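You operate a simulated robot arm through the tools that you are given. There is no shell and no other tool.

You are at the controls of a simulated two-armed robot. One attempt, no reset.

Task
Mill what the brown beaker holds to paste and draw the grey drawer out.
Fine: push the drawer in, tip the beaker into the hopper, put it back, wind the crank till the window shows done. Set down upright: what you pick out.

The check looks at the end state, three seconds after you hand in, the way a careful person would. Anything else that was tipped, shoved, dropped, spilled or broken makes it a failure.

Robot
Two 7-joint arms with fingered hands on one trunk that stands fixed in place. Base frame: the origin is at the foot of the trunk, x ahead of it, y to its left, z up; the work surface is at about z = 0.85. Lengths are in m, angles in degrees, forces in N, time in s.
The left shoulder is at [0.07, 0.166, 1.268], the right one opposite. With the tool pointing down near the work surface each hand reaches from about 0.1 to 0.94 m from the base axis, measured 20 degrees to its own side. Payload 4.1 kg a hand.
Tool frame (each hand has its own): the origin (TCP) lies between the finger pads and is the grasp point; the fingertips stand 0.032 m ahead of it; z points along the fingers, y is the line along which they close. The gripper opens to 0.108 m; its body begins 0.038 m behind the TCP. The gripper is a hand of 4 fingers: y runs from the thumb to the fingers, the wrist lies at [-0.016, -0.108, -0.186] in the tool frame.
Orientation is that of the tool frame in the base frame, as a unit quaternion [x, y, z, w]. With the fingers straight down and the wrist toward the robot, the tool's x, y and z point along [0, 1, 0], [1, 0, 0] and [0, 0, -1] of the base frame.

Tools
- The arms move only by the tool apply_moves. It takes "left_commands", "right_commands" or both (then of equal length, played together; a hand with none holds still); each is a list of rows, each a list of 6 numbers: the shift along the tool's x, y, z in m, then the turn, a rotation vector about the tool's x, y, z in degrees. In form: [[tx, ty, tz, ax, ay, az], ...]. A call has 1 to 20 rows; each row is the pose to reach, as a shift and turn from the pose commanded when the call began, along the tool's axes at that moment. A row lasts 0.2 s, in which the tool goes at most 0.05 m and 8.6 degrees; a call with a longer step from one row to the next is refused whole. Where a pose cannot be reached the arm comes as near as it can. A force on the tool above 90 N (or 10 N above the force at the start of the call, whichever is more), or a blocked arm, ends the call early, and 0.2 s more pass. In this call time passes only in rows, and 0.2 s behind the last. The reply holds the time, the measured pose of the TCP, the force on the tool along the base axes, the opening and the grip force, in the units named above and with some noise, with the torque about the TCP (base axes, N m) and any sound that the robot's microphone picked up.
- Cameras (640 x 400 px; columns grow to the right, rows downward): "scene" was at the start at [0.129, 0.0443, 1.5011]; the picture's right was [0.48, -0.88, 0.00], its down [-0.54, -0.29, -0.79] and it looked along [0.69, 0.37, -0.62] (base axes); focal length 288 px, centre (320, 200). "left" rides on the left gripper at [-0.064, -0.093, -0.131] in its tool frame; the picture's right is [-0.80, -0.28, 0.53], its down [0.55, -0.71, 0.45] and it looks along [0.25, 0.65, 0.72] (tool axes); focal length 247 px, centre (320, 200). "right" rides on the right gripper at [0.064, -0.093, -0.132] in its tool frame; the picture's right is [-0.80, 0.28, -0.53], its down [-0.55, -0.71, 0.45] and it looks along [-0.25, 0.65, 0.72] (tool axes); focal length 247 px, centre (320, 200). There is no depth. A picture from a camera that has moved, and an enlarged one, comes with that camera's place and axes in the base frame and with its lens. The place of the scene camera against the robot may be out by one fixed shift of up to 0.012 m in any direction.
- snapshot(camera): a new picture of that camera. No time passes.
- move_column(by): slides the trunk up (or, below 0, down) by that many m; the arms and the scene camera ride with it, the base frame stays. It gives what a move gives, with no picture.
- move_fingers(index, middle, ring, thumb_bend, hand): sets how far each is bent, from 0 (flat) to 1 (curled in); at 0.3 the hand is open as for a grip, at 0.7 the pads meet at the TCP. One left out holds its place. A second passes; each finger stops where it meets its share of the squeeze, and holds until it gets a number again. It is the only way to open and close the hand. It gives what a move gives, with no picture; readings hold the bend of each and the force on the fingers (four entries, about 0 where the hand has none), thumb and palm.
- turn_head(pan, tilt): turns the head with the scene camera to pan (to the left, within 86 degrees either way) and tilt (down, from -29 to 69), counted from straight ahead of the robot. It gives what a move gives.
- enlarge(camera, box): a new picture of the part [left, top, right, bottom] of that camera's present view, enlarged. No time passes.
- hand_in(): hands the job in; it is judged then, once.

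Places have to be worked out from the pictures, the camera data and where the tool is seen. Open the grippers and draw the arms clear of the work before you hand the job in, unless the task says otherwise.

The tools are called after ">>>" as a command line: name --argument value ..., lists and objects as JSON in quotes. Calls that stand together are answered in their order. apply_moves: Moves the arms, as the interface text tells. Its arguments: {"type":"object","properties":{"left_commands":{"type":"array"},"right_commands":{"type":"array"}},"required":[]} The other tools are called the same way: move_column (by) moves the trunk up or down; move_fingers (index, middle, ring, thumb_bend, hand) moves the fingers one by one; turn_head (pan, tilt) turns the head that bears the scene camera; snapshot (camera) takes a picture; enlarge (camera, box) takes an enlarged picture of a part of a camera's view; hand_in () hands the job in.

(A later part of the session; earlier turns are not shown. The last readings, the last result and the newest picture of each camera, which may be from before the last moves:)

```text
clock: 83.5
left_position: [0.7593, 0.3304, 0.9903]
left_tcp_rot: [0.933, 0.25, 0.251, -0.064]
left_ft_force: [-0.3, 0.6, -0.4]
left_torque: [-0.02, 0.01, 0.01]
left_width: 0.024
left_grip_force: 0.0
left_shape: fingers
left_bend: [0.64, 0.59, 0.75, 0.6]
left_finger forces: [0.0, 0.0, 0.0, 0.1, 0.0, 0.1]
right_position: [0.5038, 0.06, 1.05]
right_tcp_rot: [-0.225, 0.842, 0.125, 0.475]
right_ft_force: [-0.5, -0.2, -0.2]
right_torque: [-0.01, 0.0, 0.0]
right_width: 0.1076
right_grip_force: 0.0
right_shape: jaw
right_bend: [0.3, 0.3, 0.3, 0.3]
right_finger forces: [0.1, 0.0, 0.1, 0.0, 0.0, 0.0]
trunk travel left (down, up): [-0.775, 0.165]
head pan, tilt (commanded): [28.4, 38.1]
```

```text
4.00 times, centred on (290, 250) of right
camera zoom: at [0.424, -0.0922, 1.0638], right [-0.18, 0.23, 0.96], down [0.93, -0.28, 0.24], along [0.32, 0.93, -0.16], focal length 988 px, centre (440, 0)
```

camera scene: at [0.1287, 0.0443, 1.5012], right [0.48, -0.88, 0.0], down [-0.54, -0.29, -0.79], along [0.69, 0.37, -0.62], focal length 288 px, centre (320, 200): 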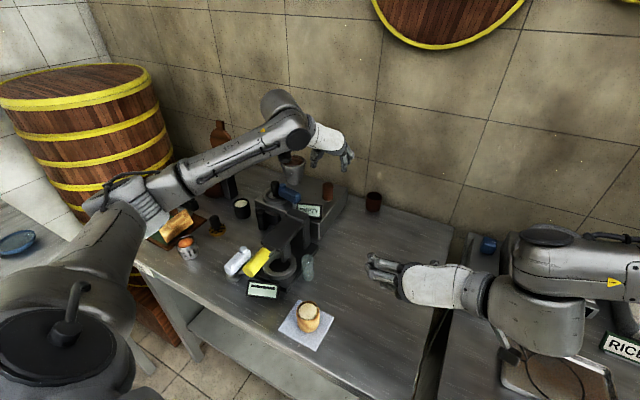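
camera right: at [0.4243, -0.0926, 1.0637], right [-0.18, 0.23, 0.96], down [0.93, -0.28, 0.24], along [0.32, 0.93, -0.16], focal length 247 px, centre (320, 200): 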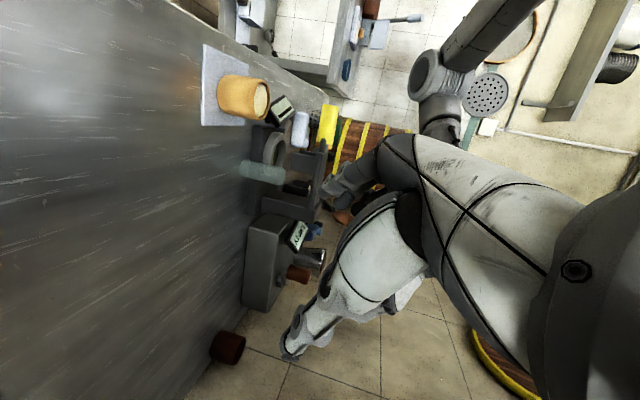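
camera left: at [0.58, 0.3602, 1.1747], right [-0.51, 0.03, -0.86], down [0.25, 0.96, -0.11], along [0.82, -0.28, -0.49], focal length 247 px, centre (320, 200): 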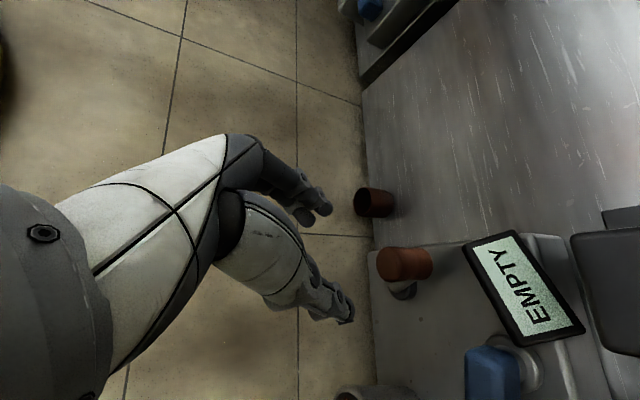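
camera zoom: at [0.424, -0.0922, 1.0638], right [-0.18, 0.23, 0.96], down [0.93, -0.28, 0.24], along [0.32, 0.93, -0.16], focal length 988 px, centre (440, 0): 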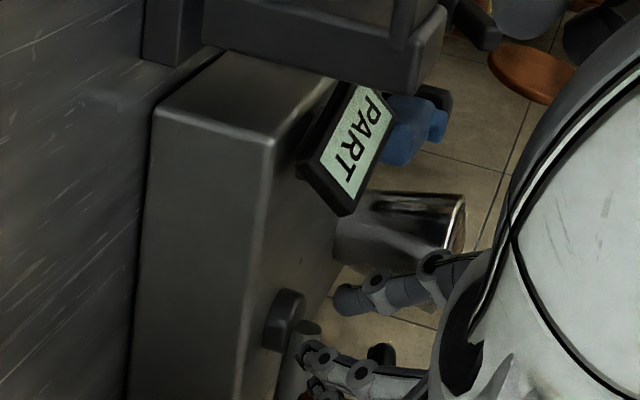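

The handle slipped out of the loose cage and stayed at the far side; nothing else was touched. I lift the hand clear to see where the crank is and regrip with steeper fingers.

>>> apply_moves --left_commands '[[0.0113, 0, -0.0195, 0, 0, 0], [0.0225, 0, -0.039, 0, 0, 0], [0.0338, 0, -0.0585, 0, 0, 0], [0.045, 0, -0.078, 0, 0, 0]]'

>>> move_fingers --hand "left" --index 0.4 --middle 0.4 --ring 0.4 --thumb_bend 0.4

>>> snapshot --camera "left"

>>> enlarge --camera "left" --box '[310, 200, 450, 340]'

>>> enlarge --camera "scene" --box '[270, 140, 390, 225]'

>>> enlarge --camera "right" --box '[230, 200, 350, 300]'

```text
clock: 84.5
left_position: [0.7582, 0.3317, 1.0796]
left_tcp_rot: [0.933, 0.25, 0.251, -0.065]
left_ft_force: [-0.5, -1.1, 0.3]
left_torque: [0.02, -0.03, 0.0]
left_width: 0.0244
left_grip_force: 0.1
left_shape: fingers
left_bend: [0.64, 0.59, 0.75, 0.6]
left_finger forces: [0.1, 0.0, 0.0, 0.0, 0.0, 0.0]
right_position: [0.5049, 0.0596, 1.05]
right_tcp_rot: [-0.224, 0.842, 0.125, 0.474]
right_ft_force: [-0.4, 0.5, -0.9]
right_torque: [-0.02, 0.01, -0.02]
right_width: 0.1077
right_grip_force: 0.1
right_shape: jaw
right_bend: [0.3, 0.3, 0.3, 0.3]
right_finger forces: [0.1, 0.0, 0.0, 0.0, 0.0, 0.1]
trunk travel left (down, up): [-0.775, 0.165]
head pan, tilt (commanded): [28.4, 38.1]
```

```text
clock: 85.5
left_position: [0.7588, 0.3315, 1.0789]
left_tcp_rot: [0.933, 0.249, 0.252, -0.065]
left_ft_force: [-0.6, 0.1, 0.1]
left_torque: [0.04, 0.02, 0.02]
left_width: 0.082
left_grip_force: 0.0
left_shape: fingers
left_bend: [0.4, 0.4, 0.4, 0.4]
left_finger forces: [0.0, 0.0, 0.0, 0.0, 0.0, 0.0]
right_position: [0.5039, 0.0598, 1.0494]
right_tcp_rot: [-0.224, 0.842, 0.125, 0.474]
right_ft_force: [-0.4, -0.1, 0.2]
right_torque: [0.03, 0.01, -0.02]
right_width: 0.1074
right_grip_force: 0.1
right_shape: jaw
right_bend: [0.3, 0.3, 0.3, 0.3]
right_finger forces: [0.1, 0.0, 0.0, 0.0, 0.0, 0.1]
trunk travel left (down, up): [-0.775, 0.165]
head pan, tilt (commanded): [28.4, 38.1]
```

```text
taken
camera left: at [0.6074, 0.3505, 1.1606], right [-0.51, 0.03, -0.86], down [0.25, 0.96, -0.11], along [0.82, -0.28, -0.49], focal length 247 px, centre (320, 200)
```

left: 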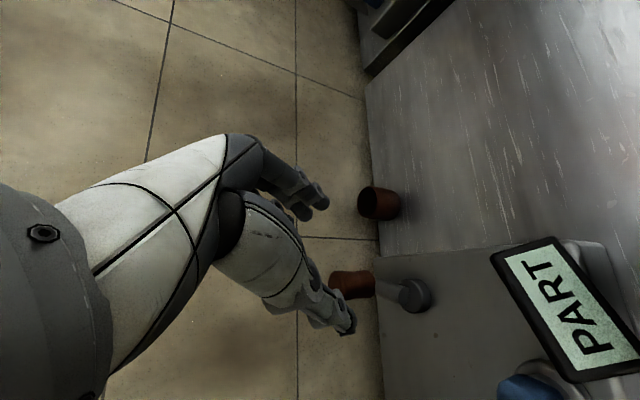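

```text
2.86 times, centred on (380, 270) of left
camera zoom: at [0.6074, 0.3505, 1.1606], right [-0.51, 0.03, -0.86], down [0.25, 0.96, -0.11], along [0.82, -0.28, -0.49], focal length 706 px, centre (149, 0)
```

zoom: 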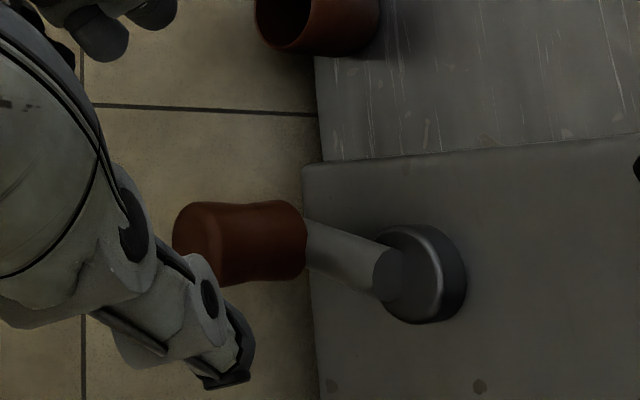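

```text
4.71 times, centred on (330, 182) of scene
camera zoom: at [0.129, 0.0442, 1.5011], right [0.48, -0.88, 0.0], down [-0.54, -0.29, -0.79], along [0.69, 0.37, -0.62], focal length 1353 px, centre (273, 282)
```

zoom: 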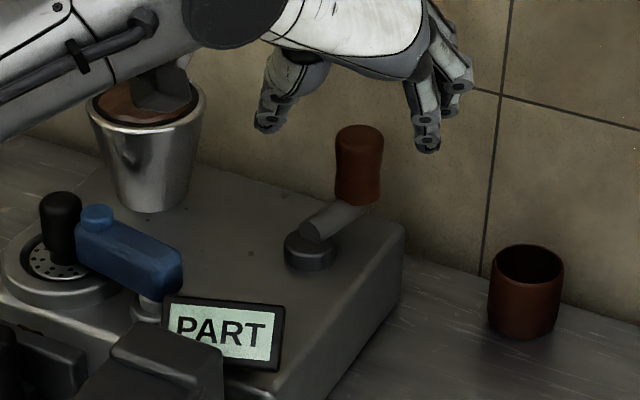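

```text
4.00 times, centred on (290, 250) of right
camera zoom: at [0.4245, -0.0927, 1.0635], right [-0.18, 0.23, 0.96], down [0.93, -0.28, 0.24], along [0.32, 0.93, -0.16], focal length 988 px, centre (440, 0)
```

zoom: 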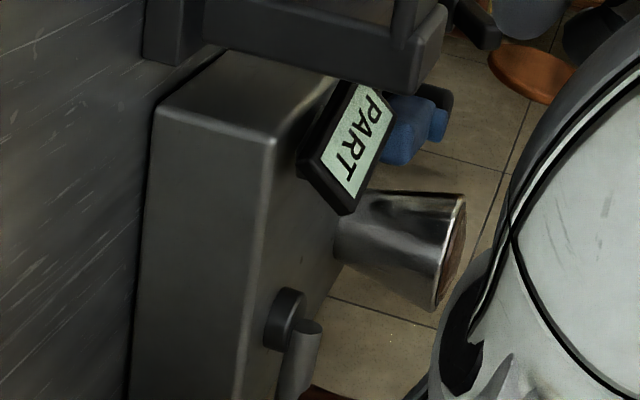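

Now the crank is clear: pivot (0.800, 0.379), handle at (0.849, 0.367), radius 0.0515, still "PART". I turn the hand to yaw 60°, pitch 75° (fingers nearly vertical) above the handle.

>>> apply_moves --left_commands '[[0.0154, 0.0035, 0.0098, 2.3, -2.93, -5.56], [0.0309, 0.007, 0.0197, 4.6, -5.86, -11.1], [0.0463, 0.0106, 0.0295, 6.9, -8.8, -16.7], [0.0618, 0.0141, 0.0394, 9.2, -11.7, -22.2], [0.0772, 0.0176, 0.0492, 11.51, -14.66, -27.8]]'

>>> snapshot --camera "left"

>>> enlarge --camera "scene" --box '[270, 140, 390, 225]'

>>> enlarge --camera "left" --box '[260, 170, 440, 350]'

```text
clock: 86.7
left_position: [0.8489, 0.3615, 1.0752]
left_tcp_rot: [0.858, 0.497, 0.113, -0.064]
left_ft_force: [0.1, 0.1, -0.3]
left_torque: [0.02, -0.01, 0.03]
left_width: 0.0819
left_grip_force: 0.1
left_shape: fingers
left_bend: [0.4, 0.4, 0.4, 0.4]
left_finger forces: [0.1, 0.0, 0.0, 0.1, 0.0, 0.0]
right_position: [0.5054, 0.0592, 1.0496]
right_tcp_rot: [-0.224, 0.842, 0.125, 0.474]
right_ft_force: [0.5, 0.8, -0.8]
right_torque: [0.03, 0.0, 0.0]
right_width: 0.1076
right_grip_force: 0.0
right_shape: jaw
right_bend: [0.3, 0.3, 0.3, 0.3]
right_finger forces: [0.1, 0.0, 0.0, 0.0, 0.0, 0.1]
trunk travel left (down, up): [-0.775, 0.165]
head pan, tilt (commanded): [28.4, 38.1]
```

```text
taken
camera left: at [0.7203, 0.3241, 1.1855], right [-0.56, -0.41, -0.72], down [-0.29, 0.91, -0.29], along [0.78, 0.04, -0.63], focal length 247 px, centre (320, 200)
```

left: 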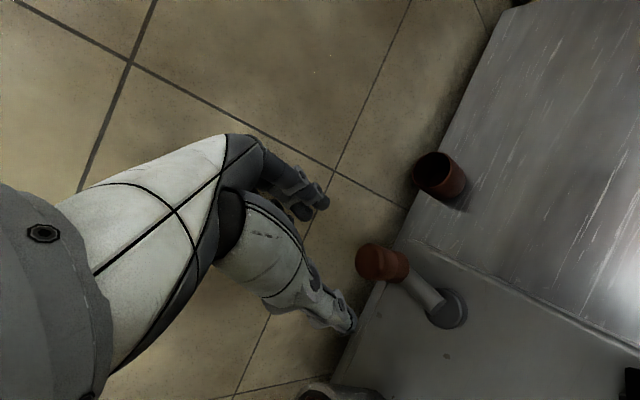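

```text
4.71 times, centred on (330, 182) of scene
camera zoom: at [0.13, 0.0434, 1.501], right [0.48, -0.88, 0.0], down [-0.54, -0.29, -0.79], along [0.69, 0.38, -0.62], focal length 1353 px, centre (273, 282)
```

zoom: 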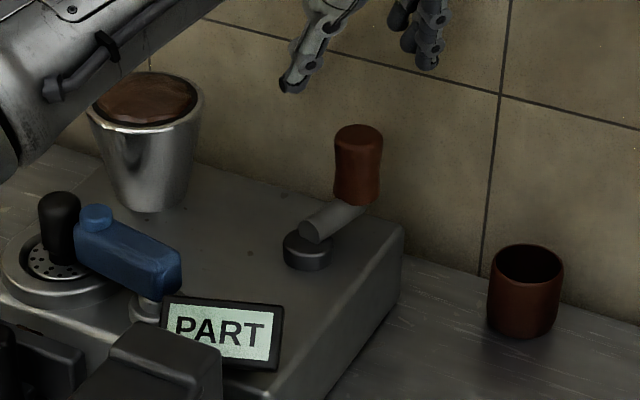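

```text
2.22 times, centred on (350, 260) of left
camera zoom: at [0.7203, 0.3241, 1.1855], right [-0.56, -0.41, -0.72], down [-0.29, 0.91, -0.29], along [0.78, 0.04, -0.63], focal length 549 px, centre (253, 67)
```

zoom: 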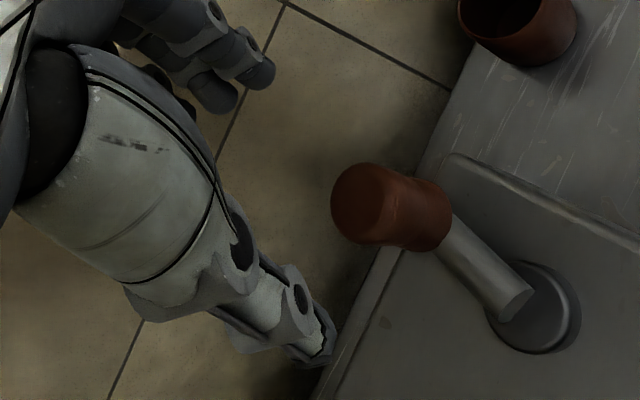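

Handle axis reads (0.850, 0.366), right under the open hand. I descend 8.5 cm so the fingers straddle it.

>>> apply_moves --left_commands '[[-0.0055, 0, 0.0205, 0, 0, 0], [-0.011, 0, 0.041, 0, 0, 0], [-0.0165, 0, 0.0616, 0, 0, 0], [-0.022, 0, 0.0821, 0, 0, 0]]'

>>> enlarge --camera "left" --box '[250, 160, 430, 340]'

>>> enlarge --camera "scene" --box '[270, 140, 390, 225]'

```text
clock: 87.7
left_position: [0.849, 0.3607, 0.9884]
left_tcp_rot: [0.859, 0.495, 0.113, -0.063]
left_ft_force: [-0.7, -0.8, -0.2]
left_torque: [0.0, 0.0, -0.01]
left_width: 0.0818
left_grip_force: 0.1
left_shape: fingers
left_bend: [0.4, 0.4, 0.4, 0.4]
left_finger forces: [0.1, 0.0, 0.0, 0.0, 0.0, 0.0]
right_position: [0.5031, 0.0603, 1.0489]
right_tcp_rot: [-0.225, 0.841, 0.126, 0.475]
right_ft_force: [-0.3, 0.7, 0.7]
right_torque: [0.03, 0.01, 0.0]
right_width: 0.1078
right_grip_force: 0.0
right_shape: jaw
right_bend: [0.3, 0.3, 0.3, 0.3]
right_finger forces: [0.0, 0.0, 0.0, 0.0, 0.0, 0.0]
trunk travel left (down, up): [-0.775, 0.165]
head pan, tilt (commanded): [28.4, 38.1]
```

```text
2.22 times, centred on (340, 250) of left
camera zoom: at [0.7204, 0.3238, 1.0979], right [-0.56, -0.41, -0.72], down [-0.29, 0.91, -0.29], along [0.78, 0.04, -0.63], focal length 549 px, centre (276, 89)
```

zoom: 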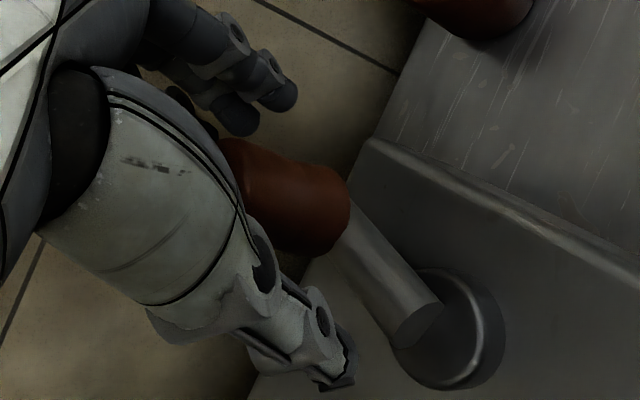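

```text
4.71 times, centred on (330, 182) of scene
camera zoom: at [0.1298, 0.0443, 1.5011], right [0.48, -0.88, 0.0], down [-0.54, -0.29, -0.79], along [0.69, 0.37, -0.62], focal length 1353 px, centre (273, 282)
```

zoom: 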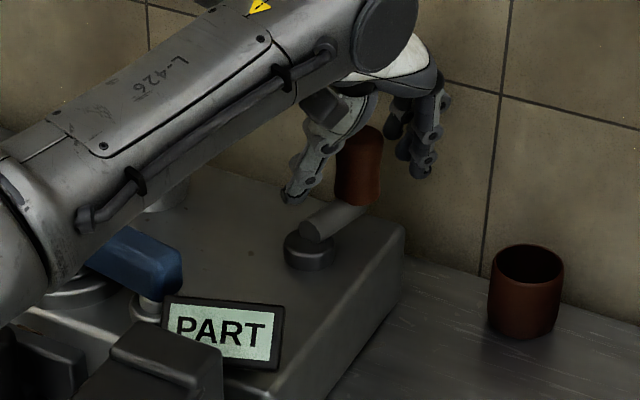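

The handle is straddled well. I close: index, middle and thumb to grip, ring as a front stop.

>>> move_fingers --hand "left" --index 0.62 --middle 0.64 --ring 0.68 --thumb_bend 0.63

>>> enlarge --camera "left" --box '[250, 160, 430, 340]'

>>> enlarge --camera "scene" --box '[270, 140, 390, 225]'

```text
clock: 88.7
left_position: [0.8487, 0.3603, 0.9891]
left_tcp_rot: [0.859, 0.496, 0.114, -0.063]
left_ft_force: [4.5, -2.3, 1.5]
left_torque: [-0.04, -0.15, -0.04]
left_width: 0.028
left_grip_force: 4.5
left_shape: fingers
left_bend: [0.6, 0.6, 0.68, 0.61]
left_finger forces: [1.4, 5.0, 0.0, 0.1, 1.8, 0.0]
right_position: [0.5047, 0.0588, 1.0493]
right_tcp_rot: [-0.224, 0.842, 0.126, 0.475]
right_ft_force: [0.1, -0.5, 0.2]
right_torque: [-0.01, 0.0, 0.02]
right_width: 0.1077
right_grip_force: 0.1
right_shape: jaw
right_bend: [0.3, 0.3, 0.3, 0.3]
right_finger forces: [0.0, 0.0, 0.0, 0.0, 0.1, 0.0]
trunk travel left (down, up): [-0.775, 0.165]
head pan, tilt (commanded): [28.4, 38.1]
```

```text
2.22 times, centred on (340, 250) of left
camera zoom: at [0.7206, 0.323, 1.0985], right [-0.56, -0.41, -0.72], down [-0.29, 0.91, -0.29], along [0.78, 0.04, -0.63], focal length 549 px, centre (276, 89)
```

zoom: 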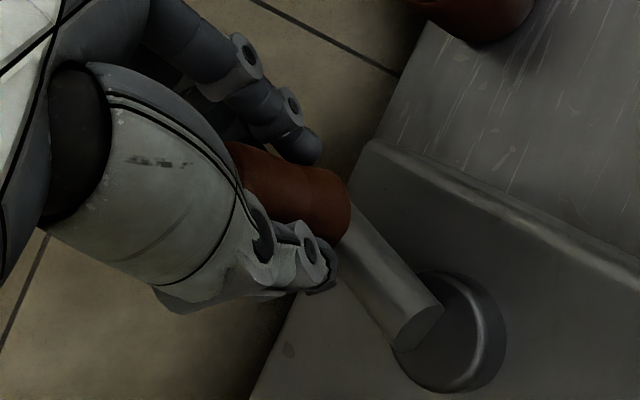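

```text
4.71 times, centred on (330, 182) of scene
camera zoom: at [0.1298, 0.0437, 1.5011], right [0.48, -0.88, 0.0], down [-0.54, -0.29, -0.79], along [0.69, 0.37, -0.62], focal length 1353 px, centre (273, 282)
```

zoom: 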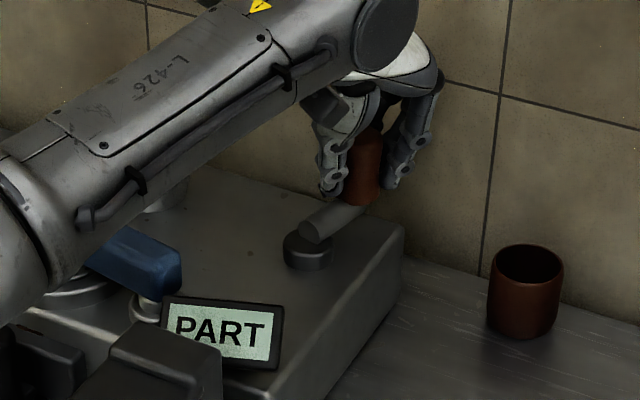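

A fair grip (middle 5 N, thumb 2 N). I wind 54° clockwise on the measured circle and read the forces.

>>> apply_moves --left_commands '[[-0.0155, 0.0021, -0.0041, 0, 0, 0], [-0.0307, -0.0008, -0.0082, 0, 0, 0], [-0.0445, -0.0085, -0.0119, 0, 0, 0]]'

>>> enlarge --camera "left" --box '[250, 160, 430, 340]'

>>> enlarge --camera "scene" --box '[270, 140, 390, 225]'

```text
clock: 89.5
left_position: [0.82, 0.3225, 0.9898]
left_tcp_rot: [0.859, 0.495, 0.114, -0.064]
left_ft_force: [11.0, -11.7, 3.3]
left_torque: [-0.23, -0.28, -0.47]
left_width: 0.0228
left_grip_force: 7.5
left_shape: fingers
left_bend: [0.62, 0.58, 0.61, 0.63]
left_finger forces: [0.0, 8.1, 6.8, 0.0, 0.0, 0.0]
right_position: [0.5039, 0.0591, 1.0509]
right_tcp_rot: [-0.225, 0.842, 0.126, 0.474]
right_ft_force: [0.5, -1.1, 0.0]
right_torque: [-0.01, -0.04, 0.01]
right_width: 0.1075
right_grip_force: 0.0
right_shape: jaw
right_bend: [0.3, 0.3, 0.3, 0.3]
right_finger forces: [0.1, 0.0, 0.0, 0.1, 0.0, 0.0]
trunk travel left (down, up): [-0.775, 0.165]
head pan, tilt (commanded): [28.4, 38.1]
```

```text
2.22 times, centred on (340, 250) of left
camera zoom: at [0.6897, 0.2852, 1.1001], right [-0.56, -0.41, -0.72], down [-0.28, 0.91, -0.29], along [0.78, 0.04, -0.63], focal length 549 px, centre (276, 89)
```

zoom: 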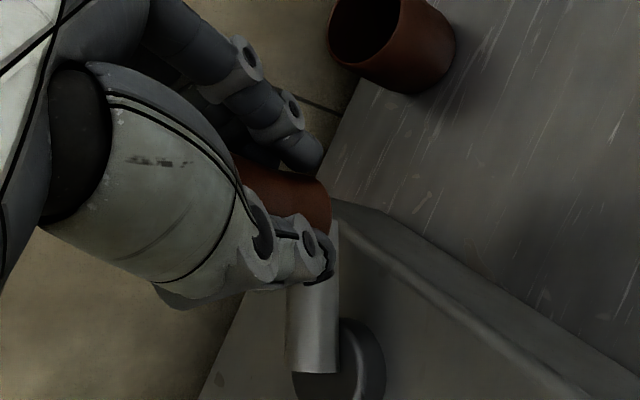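

```text
4.71 times, centred on (330, 182) of scene
camera zoom: at [0.1303, 0.0413, 1.5012], right [0.47, -0.88, 0.0], down [-0.54, -0.29, -0.79], along [0.69, 0.37, -0.62], focal length 1353 px, centre (273, 282)
```

zoom: 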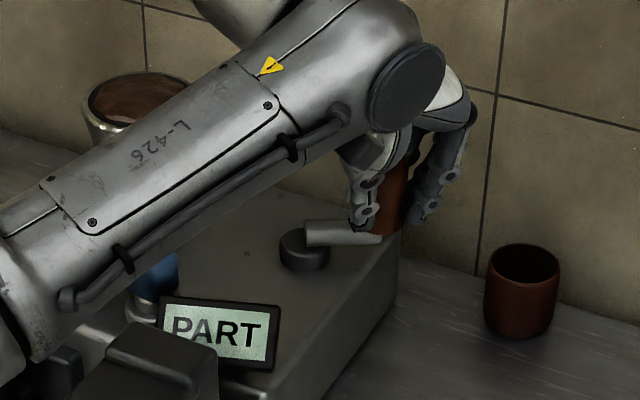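

The handle lags and slides forward in the fingers because the ring finger is not closed enough to stop it. I re-centre on the handle, slacken, then close index and ring fully as stops before and behind it, with middle and thumb at its sides.

>>> move_fingers --hand "left" --index 0.5 --middle 0.53 --ring 0.5 --thumb_bend 0.53

>>> apply_moves --left_commands '[[0.005, 0.005, 0.0014, 0, 0, 0]]'

>>> enlarge --camera "left" --box '[250, 160, 430, 340]'

>>> enlarge --camera "right" --box '[230, 200, 350, 300]'

```text
clock: 90.5
left_position: [0.8177, 0.3257, 0.99]
left_tcp_rot: [0.859, 0.495, 0.113, -0.064]
left_ft_force: [0.2, 0.0, 0.2]
left_torque: [-0.01, 0.0, -0.01]
left_width: 0.0509
left_grip_force: 0.7
left_shape: fingers
left_bend: [0.5, 0.53, 0.5, 0.53]
left_finger forces: [0.0, 0.3, 0.0, 0.0, 0.0, 0.0]
right_position: [0.5051, 0.0594, 1.0495]
right_tcp_rot: [-0.224, 0.842, 0.125, 0.475]
right_ft_force: [-0.2, -0.3, 0.8]
right_torque: [-0.03, 0.02, -0.01]
right_width: 0.1075
right_grip_force: 0.0
right_shape: jaw
right_bend: [0.3, 0.3, 0.3, 0.3]
right_finger forces: [0.0, 0.0, 0.0, 0.0, 0.1, 0.0]
trunk travel left (down, up): [-0.775, 0.165]
head pan, tilt (commanded): [28.4, 38.1]
```

```text
clock: 90.9
left_position: [0.8243, 0.3273, 0.9893]
left_tcp_rot: [0.859, 0.495, 0.114, -0.063]
left_ft_force: [0.0, -0.1, -1.0]
left_torque: [0.02, 0.01, -0.04]
left_width: 0.051
left_grip_force: 0.1
left_shape: fingers
left_bend: [0.5, 0.53, 0.5, 0.53]
left_finger forces: [0.1, 0.0, 0.0, 0.0, 0.0, 0.0]
right_position: [0.5045, 0.0593, 1.0495]
right_tcp_rot: [-0.225, 0.841, 0.126, 0.475]
right_ft_force: [0.4, -0.2, 0.3]
right_torque: [-0.03, 0.0, -0.01]
right_width: 0.1076
right_grip_force: 0.0
right_shape: jaw
right_bend: [0.3, 0.3, 0.3, 0.3]
right_finger forces: [0.1, 0.0, 0.0, 0.0, 0.0, 0.0]
trunk travel left (down, up): [-0.775, 0.165]
head pan, tilt (commanded): [28.4, 38.1]
```

```text
2.22 times, centred on (340, 250) of left
camera zoom: at [0.6961, 0.2898, 1.0992], right [-0.56, -0.41, -0.72], down [-0.29, 0.91, -0.29], along [0.78, 0.04, -0.63], focal length 549 px, centre (276, 89)
```

zoom: 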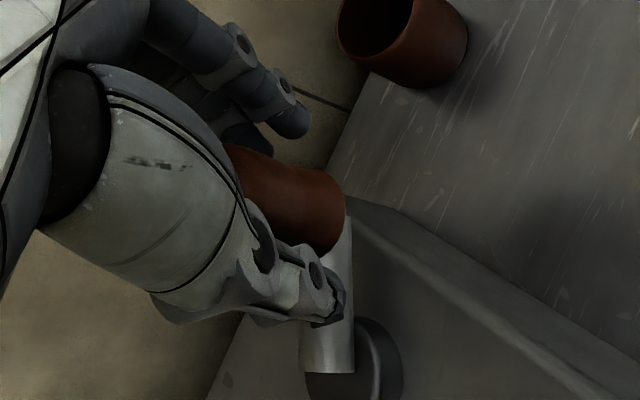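

```text
4.00 times, centred on (290, 250) of right
camera zoom: at [0.4248, -0.0927, 1.0634], right [-0.18, 0.23, 0.96], down [0.93, -0.28, 0.24], along [0.32, 0.93, -0.16], focal length 988 px, centre (440, 0)
```

zoom: 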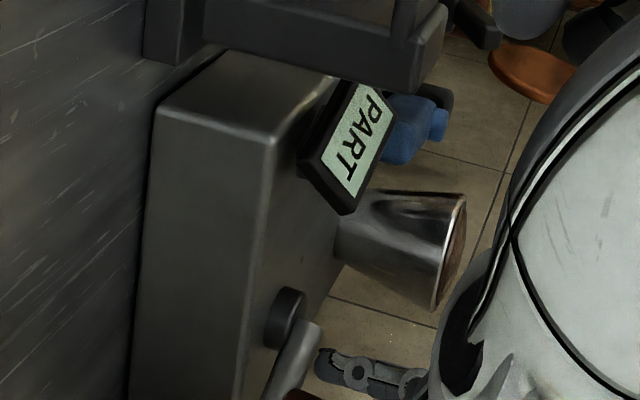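

The handle is centred in the open fingers. I close index and ring well across behind and before it, and middle and thumb lightly on its sides.

>>> move_fingers --hand "left" --index 0.85 --middle 0.6 --ring 0.85 --thumb_bend 0.6

>>> enlarge --camera "left" --box '[250, 160, 430, 340]'

>>> enlarge --camera "scene" --box '[290, 150, 380, 220]'

>>> enlarge --camera "right" --box '[260, 240, 350, 330]'

```text
clock: 91.9
left_position: [0.8262, 0.3254, 0.988]
left_tcp_rot: [0.86, 0.494, 0.113, -0.064]
left_ft_force: [11.2, -14.8, -4.4]
left_torque: [-0.51, -0.05, -0.32]
left_width: 0.0254
left_grip_force: 13.8
left_shape: fingers
left_bend: [0.71, 0.6, 0.73, 0.59]
left_finger forces: [16.1, 0.6, 8.6, 0.1, 1.2, 0.0]
right_position: [0.5055, 0.0583, 1.0486]
right_tcp_rot: [-0.225, 0.842, 0.126, 0.474]
right_ft_force: [-0.5, 0.1, 0.0]
right_torque: [0.0, -0.03, 0.0]
right_width: 0.1079
right_grip_force: 0.0
right_shape: jaw
right_bend: [0.3, 0.3, 0.3, 0.3]
right_finger forces: [0.0, 0.1, 0.1, 0.1, 0.0, 0.0]
trunk travel left (down, up): [-0.775, 0.165]
head pan, tilt (commanded): [28.4, 38.1]
```

```text
2.22 times, centred on (340, 250) of left
camera zoom: at [0.6978, 0.2883, 1.0983], right [-0.56, -0.41, -0.72], down [-0.29, 0.91, -0.29], along [0.78, 0.04, -0.63], focal length 549 px, centre (276, 89)
```

zoom: 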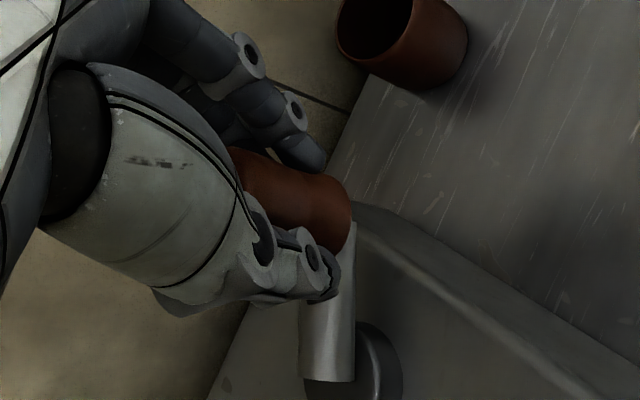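

```text
5.71 times, centred on (335, 185) of scene
camera zoom: at [0.1324, 0.0414, 1.5009], right [0.48, -0.88, 0.0], down [-0.54, -0.29, -0.79], along [0.69, 0.38, -0.62], focal length 1643 px, centre (234, 286)
```

zoom: 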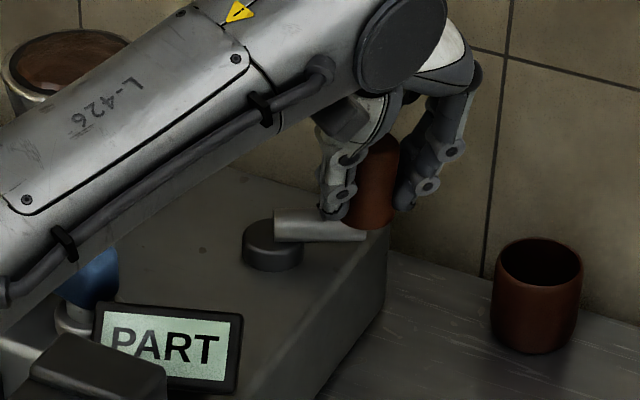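

```text
4.44 times, centred on (305, 285) of right
camera zoom: at [0.4268, -0.0941, 1.0623], right [-0.18, 0.22, 0.96], down [0.93, -0.28, 0.24], along [0.32, 0.93, -0.16], focal length 1098 px, centre (387, -178)
```

zoom: 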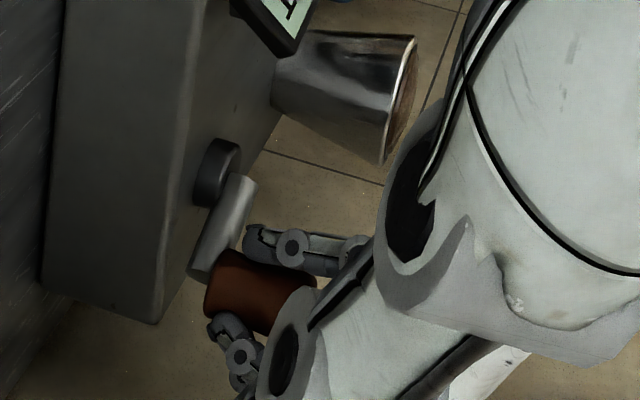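

Index and ring also press the handle itself, so a firm three-finger-and-thumb grip is what the hand does naturally. I balance it: fingers a bit less, thumb more.

>>> move_fingers --hand "left" --index 0.64 --middle 0.65 --ring 0.66 --thumb_bend 0.72

>>> enlarge --camera "left" --box '[250, 160, 430, 340]'

```text
clock: 92.9
left_position: [0.8246, 0.3289, 0.989]
left_tcp_rot: [0.858, 0.496, 0.115, -0.064]
left_ft_force: [0.9, 0.9, 3.0]
left_torque: [0.0, -0.05, -0.04]
left_width: 0.0244
left_grip_force: 9.0
left_shape: fingers
left_bend: [0.61, 0.59, 0.66, 0.65]
left_finger forces: [4.1, 6.7, 0.4, 0.0, 7.8, 0.1]
right_position: [0.5043, 0.0592, 1.0505]
right_tcp_rot: [-0.225, 0.842, 0.126, 0.474]
right_ft_force: [-0.4, 0.2, 0.0]
right_torque: [-0.03, -0.05, -0.02]
right_width: 0.1078
right_grip_force: 0.0
right_shape: jaw
right_bend: [0.3, 0.3, 0.3, 0.3]
right_finger forces: [0.1, 0.0, 0.0, 0.0, 0.0, 0.0]
trunk travel left (down, up): [-0.775, 0.165]
head pan, tilt (commanded): [28.4, 38.1]
```

```text
2.22 times, centred on (340, 250) of left
camera zoom: at [0.6954, 0.2907, 1.0995], right [-0.56, -0.41, -0.72], down [-0.29, 0.91, -0.29], along [0.78, 0.04, -0.63], focal length 549 px, centre (276, 89)
```

zoom: 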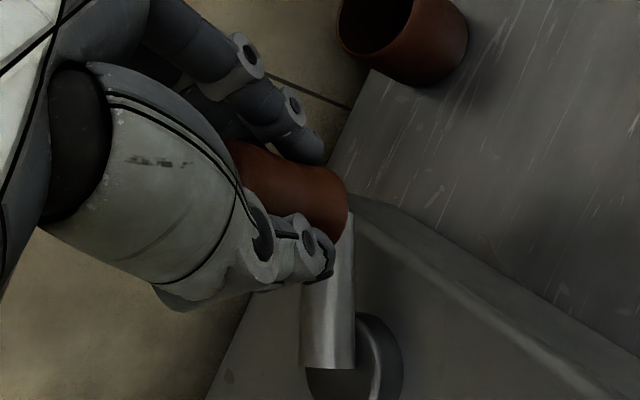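

The grip is balanced now (net force about 3 N). I firm it a little and wind 45° more, then check.

>>> move_fingers --hand "left" --index 0.67 --middle 0.67 --ring 0.7 --thumb_bend 0.78

>>> apply_moves --left_commands '[[-0.0106, -0.0073, -0.0028, 0, 0, 0], [-0.0191, -0.0172, -0.0051, 0, 0, 0], [-0.0248, -0.0291, -0.0066, 0, 0, 0]]'

>>> enlarge --camera "left" --box '[250, 160, 430, 340]'

>>> enlarge --camera "scene" --box '[270, 150, 380, 235]'

```text
clock: 93.9
left_position: [0.8246, 0.3266, 0.9883]
left_tcp_rot: [0.859, 0.495, 0.113, -0.064]
left_ft_force: [-0.8, 1.5, 1.2]
left_torque: [-0.02, 0.01, 0.01]
left_width: 0.0231
left_grip_force: 15.4
left_shape: fingers
left_bend: [0.62, 0.6, 0.69, 0.65]
left_finger forces: [6.1, 8.8, 1.5, 0.0, 15.5, 0.0]
right_position: [0.5031, 0.0599, 1.0499]
right_tcp_rot: [-0.225, 0.841, 0.125, 0.475]
right_ft_force: [-0.8, -1.1, -0.3]
right_torque: [-0.02, 0.0, -0.01]
right_width: 0.1078
right_grip_force: 0.0
right_shape: jaw
right_bend: [0.3, 0.3, 0.3, 0.3]
right_finger forces: [0.0, 0.1, 0.0, 0.0, 0.0, 0.1]
trunk travel left (down, up): [-0.775, 0.165]
head pan, tilt (commanded): [28.4, 38.1]
```

```text
clock: 94.7
left_position: [0.7849, 0.3158, 0.9889]
left_tcp_rot: [0.859, 0.495, 0.114, -0.062]
left_ft_force: [4.8, -12.7, 3.9]
left_torque: [-0.25, -0.23, -0.52]
left_width: 0.0117
left_grip_force: 16.7
left_shape: fingers
left_bend: [0.65, 0.58, 0.61, 0.7]
left_finger forces: [1.8, 13.0, 9.8, 0.0, 8.8, 0.1]
right_position: [0.5042, 0.0578, 1.0501]
right_tcp_rot: [-0.224, 0.841, 0.126, 0.475]
right_ft_force: [-0.4, -0.1, -0.2]
right_torque: [0.01, -0.01, 0.02]
right_width: 0.1076
right_grip_force: 0.0
right_shape: jaw
right_bend: [0.3, 0.3, 0.3, 0.3]
right_finger forces: [0.0, 0.0, 0.1, 0.0, 0.0, 0.0]
trunk travel left (down, up): [-0.775, 0.165]
head pan, tilt (commanded): [28.4, 38.1]
```

```text
2.22 times, centred on (340, 250) of left
camera zoom: at [0.6568, 0.2788, 1.1001], right [-0.56, -0.41, -0.72], down [-0.28, 0.91, -0.29], along [0.78, 0.04, -0.63], focal length 549 px, centre (276, 89)
```

zoom: 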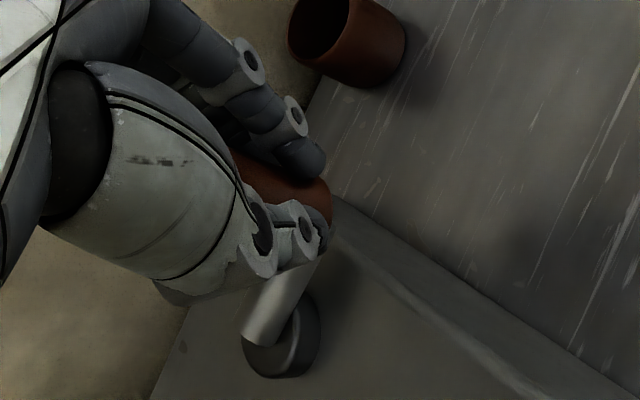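

```text
4.71 times, centred on (325, 192) of scene
camera zoom: at [0.1289, 0.041, 1.5013], right [0.47, -0.88, 0.0], down [-0.54, -0.29, -0.79], along [0.69, 0.37, -0.62], focal length 1353 px, centre (296, 235)
```

zoom: 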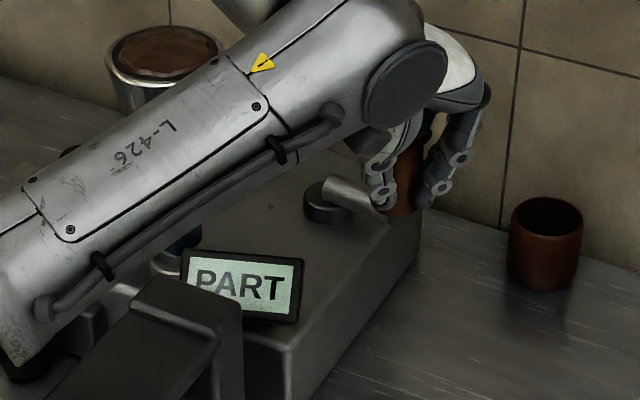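

The crank follows with a small lag; the forces tell the circle is slightly lower and larger, centre (0.801, 0.375), radius 0.053. I continue 90° on that path.

>>> apply_moves --left_commands '[[-0.0043, -0.0113, -0.0012, 0, 0, 0], [-0.0035, -0.0252, -0.0009, 0, 0, 0], [0.0008, -0.0384, 0.0002, 0, 0, 0], [0.0082, -0.0499, 0.0022, 0, 0, 0], [0.0183, -0.0592, 0.0049, 0, 0, 0], [0.0303, -0.0654, 0.0081, 0, 0, 0]]'

>>> enlarge --camera "left" --box '[250, 160, 430, 340]'

>>> enlarge --camera "right" --box '[230, 200, 350, 300]'

>>> enlarge --camera "scene" --box '[250, 140, 370, 235]'

```text
clock: 96.1
left_position: [0.743, 0.3789, 0.9919]
left_tcp_rot: [0.858, 0.496, 0.115, -0.065]
left_ft_force: [-3.7, -4.6, 1.2]
left_torque: [-0.07, 0.13, -0.2]
left_width: 0.0142
left_grip_force: 14.2
left_shape: fingers
left_bend: [0.67, 0.6, 0.64, 0.68]
left_finger forces: [0.5, 7.6, 5.4, 0.1, 13.8, 0.1]
right_position: [0.5045, 0.0578, 1.05]
right_tcp_rot: [-0.225, 0.841, 0.125, 0.475]
right_ft_force: [-0.9, -0.1, -0.5]
right_torque: [0.02, 0.02, 0.03]
right_width: 0.1078
right_grip_force: 0.0
right_shape: jaw
right_bend: [0.3, 0.3, 0.3, 0.3]
right_finger forces: [0.1, 0.0, 0.0, 0.1, 0.0, 0.0]
trunk travel left (down, up): [-0.775, 0.165]
head pan, tilt (commanded): [28.4, 38.1]
```

```text
2.22 times, centred on (340, 250) of left
camera zoom: at [0.6153, 0.3412, 1.1017], right [-0.56, -0.41, -0.72], down [-0.29, 0.91, -0.29], along [0.78, 0.04, -0.63], focal length 549 px, centre (276, 89)
```

zoom: 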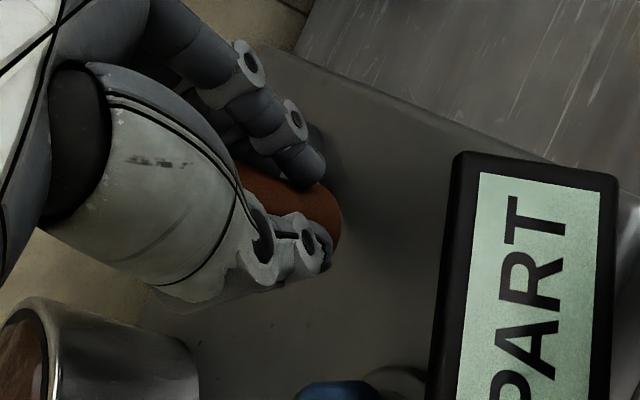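

```text
4.00 times, centred on (290, 250) of right
camera zoom: at [0.4236, -0.0953, 1.0636], right [-0.18, 0.23, 0.96], down [0.93, -0.28, 0.24], along [0.32, 0.93, -0.16], focal length 988 px, centre (440, 0)
```

zoom: 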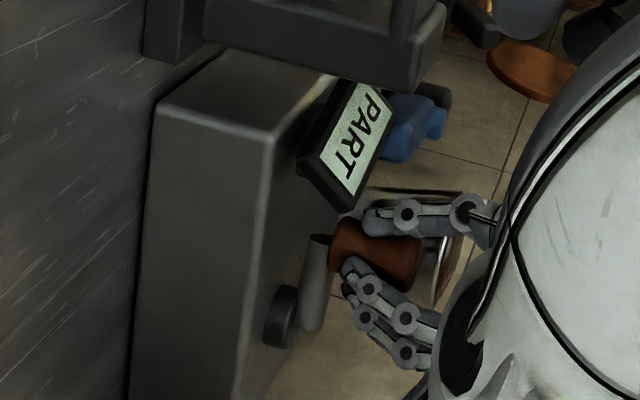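

```text
4.21 times, centred on (310, 188) of scene
camera zoom: at [0.128, 0.0416, 1.5014], right [0.48, -0.88, 0.0], down [-0.54, -0.29, -0.79], along [0.69, 0.38, -0.62], focal length 1211 px, centre (362, 253)
```

zoom: 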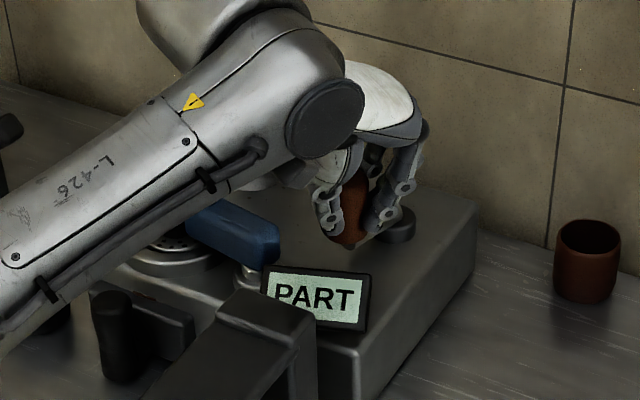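

Forces are small now (6 N) and the handle stays gripped. I go on another 90° past the hopper side.

>>> apply_moves --left_commands '[[0.0132, -0.0028, 0.0035, 0, 0, 0], [0.0266, -0.0019, 0.0071, 0, 0, 0], [0.0393, 0.0025, 0.0105, 0, 0, 0], [0.0505, 0.0101, 0.0135, 0, 0, 0], [0.0594, 0.0206, 0.0159, 0, 0, 0], [0.0654, 0.0331, 0.0175, 0, 0, 0]]'

>>> enlarge --camera "left" --box '[250, 160, 430, 340]'

>>> enlarge --camera "right" --box '[230, 200, 350, 300]'

>>> enlarge --camera "scene" --box '[250, 140, 370, 235]'

```text
clock: 97.5
left_position: [0.8049, 0.4136, 0.9933]
left_tcp_rot: [0.86, 0.493, 0.115, -0.063]
left_ft_force: [-21.9, -43.4, 3.2]
left_torque: [-1.04, 0.67, -0.73]
left_width: 0.0028
left_grip_force: 28.3
left_shape: fingers
left_bend: [0.67, 0.58, 0.59, 0.74]
left_finger forces: [0.1, 17.8, 8.0, 0.1, 30.6, 0.0]
right_position: [0.5025, 0.0548, 1.0516]
right_tcp_rot: [-0.224, 0.841, 0.129, 0.476]
right_ft_force: [0.6, 0.6, 0.2]
right_torque: [0.01, 0.0, 0.02]
right_width: 0.1075
right_grip_force: 0.0
right_shape: jaw
right_bend: [0.3, 0.3, 0.3, 0.3]
right_finger forces: [0.0, 0.1, 0.0, 0.1, 0.1, 0.0]
trunk travel left (down, up): [-0.775, 0.165]
head pan, tilt (commanded): [28.4, 38.1]
```

```text
2.22 times, centred on (340, 250) of left
camera zoom: at [0.6768, 0.3774, 1.1034], right [-0.56, -0.41, -0.72], down [-0.28, 0.91, -0.29], along [0.78, 0.04, -0.63], focal length 549 px, centre (276, 89)
```

zoom: 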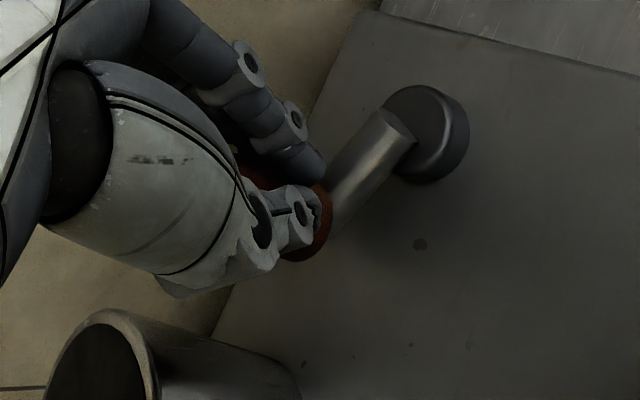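

```text
4.00 times, centred on (290, 250) of right
camera zoom: at [0.4225, -0.0978, 1.064], right [-0.18, 0.22, 0.96], down [0.93, -0.28, 0.24], along [0.32, 0.93, -0.15], focal length 988 px, centre (440, 0)
```

zoom: 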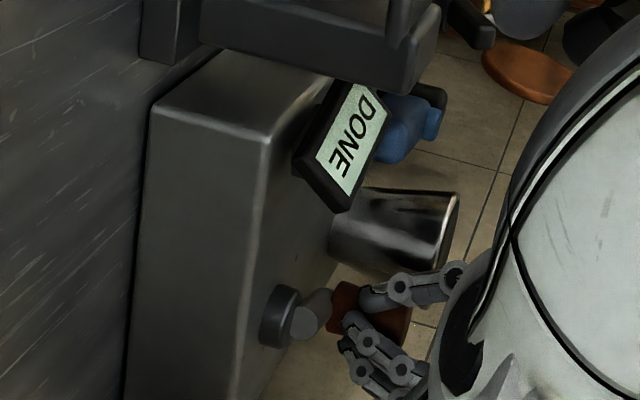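

```text
4.21 times, centred on (310, 188) of scene
camera zoom: at [0.1254, 0.0355, 1.5016], right [0.48, -0.88, 0.0], down [-0.54, -0.29, -0.79], along [0.69, 0.38, -0.61], focal length 1211 px, centre (362, 253)
```

zoom: 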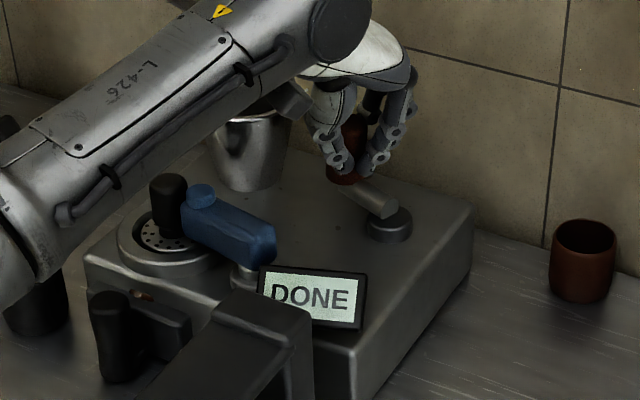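

The window shows DONE and the hopper is empty. I stop winding, relax the preload by moving the hand back 9 mm, then open the fingers.

>>> apply_moves --left_commands '[[-0.0043, 0.0003, -0.0011, 0, 0, 0], [-0.0086, 0.0005, -0.0023, 0, 0, 0]]'

>>> move_fingers --hand "left" --index 0.6 --middle 0.58 --ring 0.6 --thumb_bend 0.58

>>> enlarge --camera "scene" --box '[250, 140, 370, 235]'

>>> enlarge --camera "right" --box '[230, 200, 350, 300]'

```text
clock: 98.1
left_position: [0.8028, 0.413, 0.9935]
left_tcp_rot: [0.858, 0.496, 0.116, -0.064]
left_ft_force: [-7.7, -18.7, 5.1]
left_torque: [-0.44, 0.29, -0.37]
left_width: 0.0032
left_grip_force: 21.3
left_shape: fingers
left_bend: [0.67, 0.59, 0.6, 0.74]
left_finger forces: [0.0, 12.0, 9.5, 0.0, 20.6, 0.1]
right_position: [0.5022, 0.0588, 1.0502]
right_tcp_rot: [-0.224, 0.841, 0.127, 0.476]
right_ft_force: [0.7, 0.1, -1.0]
right_torque: [-0.01, -0.05, -0.04]
right_width: 0.1076
right_grip_force: 0.0
right_shape: jaw
right_bend: [0.3, 0.3, 0.3, 0.3]
right_finger forces: [0.1, 0.1, 0.1, 0.1, 0.1, 0.1]
trunk travel left (down, up): [-0.775, 0.165]
head pan, tilt (commanded): [28.4, 38.1]
```

```text
clock: 99.1
left_position: [0.8042, 0.4146, 0.9885]
left_tcp_rot: [0.859, 0.495, 0.113, -0.063]
left_ft_force: [0.0, 0.2, -1.3]
left_torque: [0.0, 0.01, 0.02]
left_width: 0.0326
left_grip_force: 0.0
left_shape: fingers
left_bend: [0.6, 0.57, 0.6, 0.57]
left_finger forces: [0.1, 0.0, 0.0, 0.1, 0.0, 0.0]
right_position: [0.5057, 0.0604, 1.0495]
right_tcp_rot: [-0.225, 0.842, 0.125, 0.475]
right_ft_force: [0.2, -0.4, -0.3]
right_torque: [-0.01, 0.0, -0.06]
right_width: 0.1078
right_grip_force: 0.1
right_shape: jaw
right_bend: [0.3, 0.3, 0.3, 0.3]
right_finger forces: [0.1, 0.0, 0.1, 0.0, 0.0, 0.1]
trunk travel left (down, up): [-0.775, 0.165]
head pan, tilt (commanded): [28.4, 38.1]
```

```text
4.21 times, centred on (310, 188) of scene
camera zoom: at [0.1293, 0.0448, 1.5011], right [0.48, -0.88, 0.0], down [-0.54, -0.29, -0.79], along [0.69, 0.37, -0.62], focal length 1211 px, centre (362, 253)
```

zoom: 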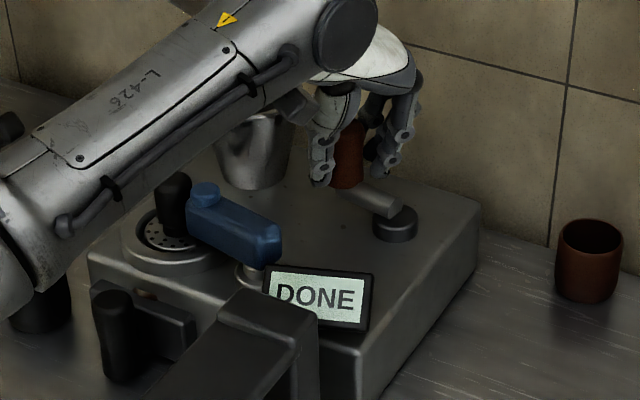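

```text
4.00 times, centred on (290, 250) of right
camera zoom: at [0.4247, -0.0921, 1.0634], right [-0.18, 0.23, 0.96], down [0.93, -0.28, 0.24], along [0.32, 0.93, -0.16], focal length 988 px, centre (440, 0)
```

zoom: 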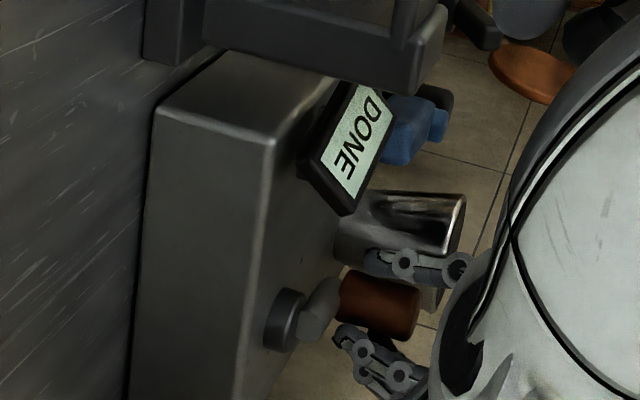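

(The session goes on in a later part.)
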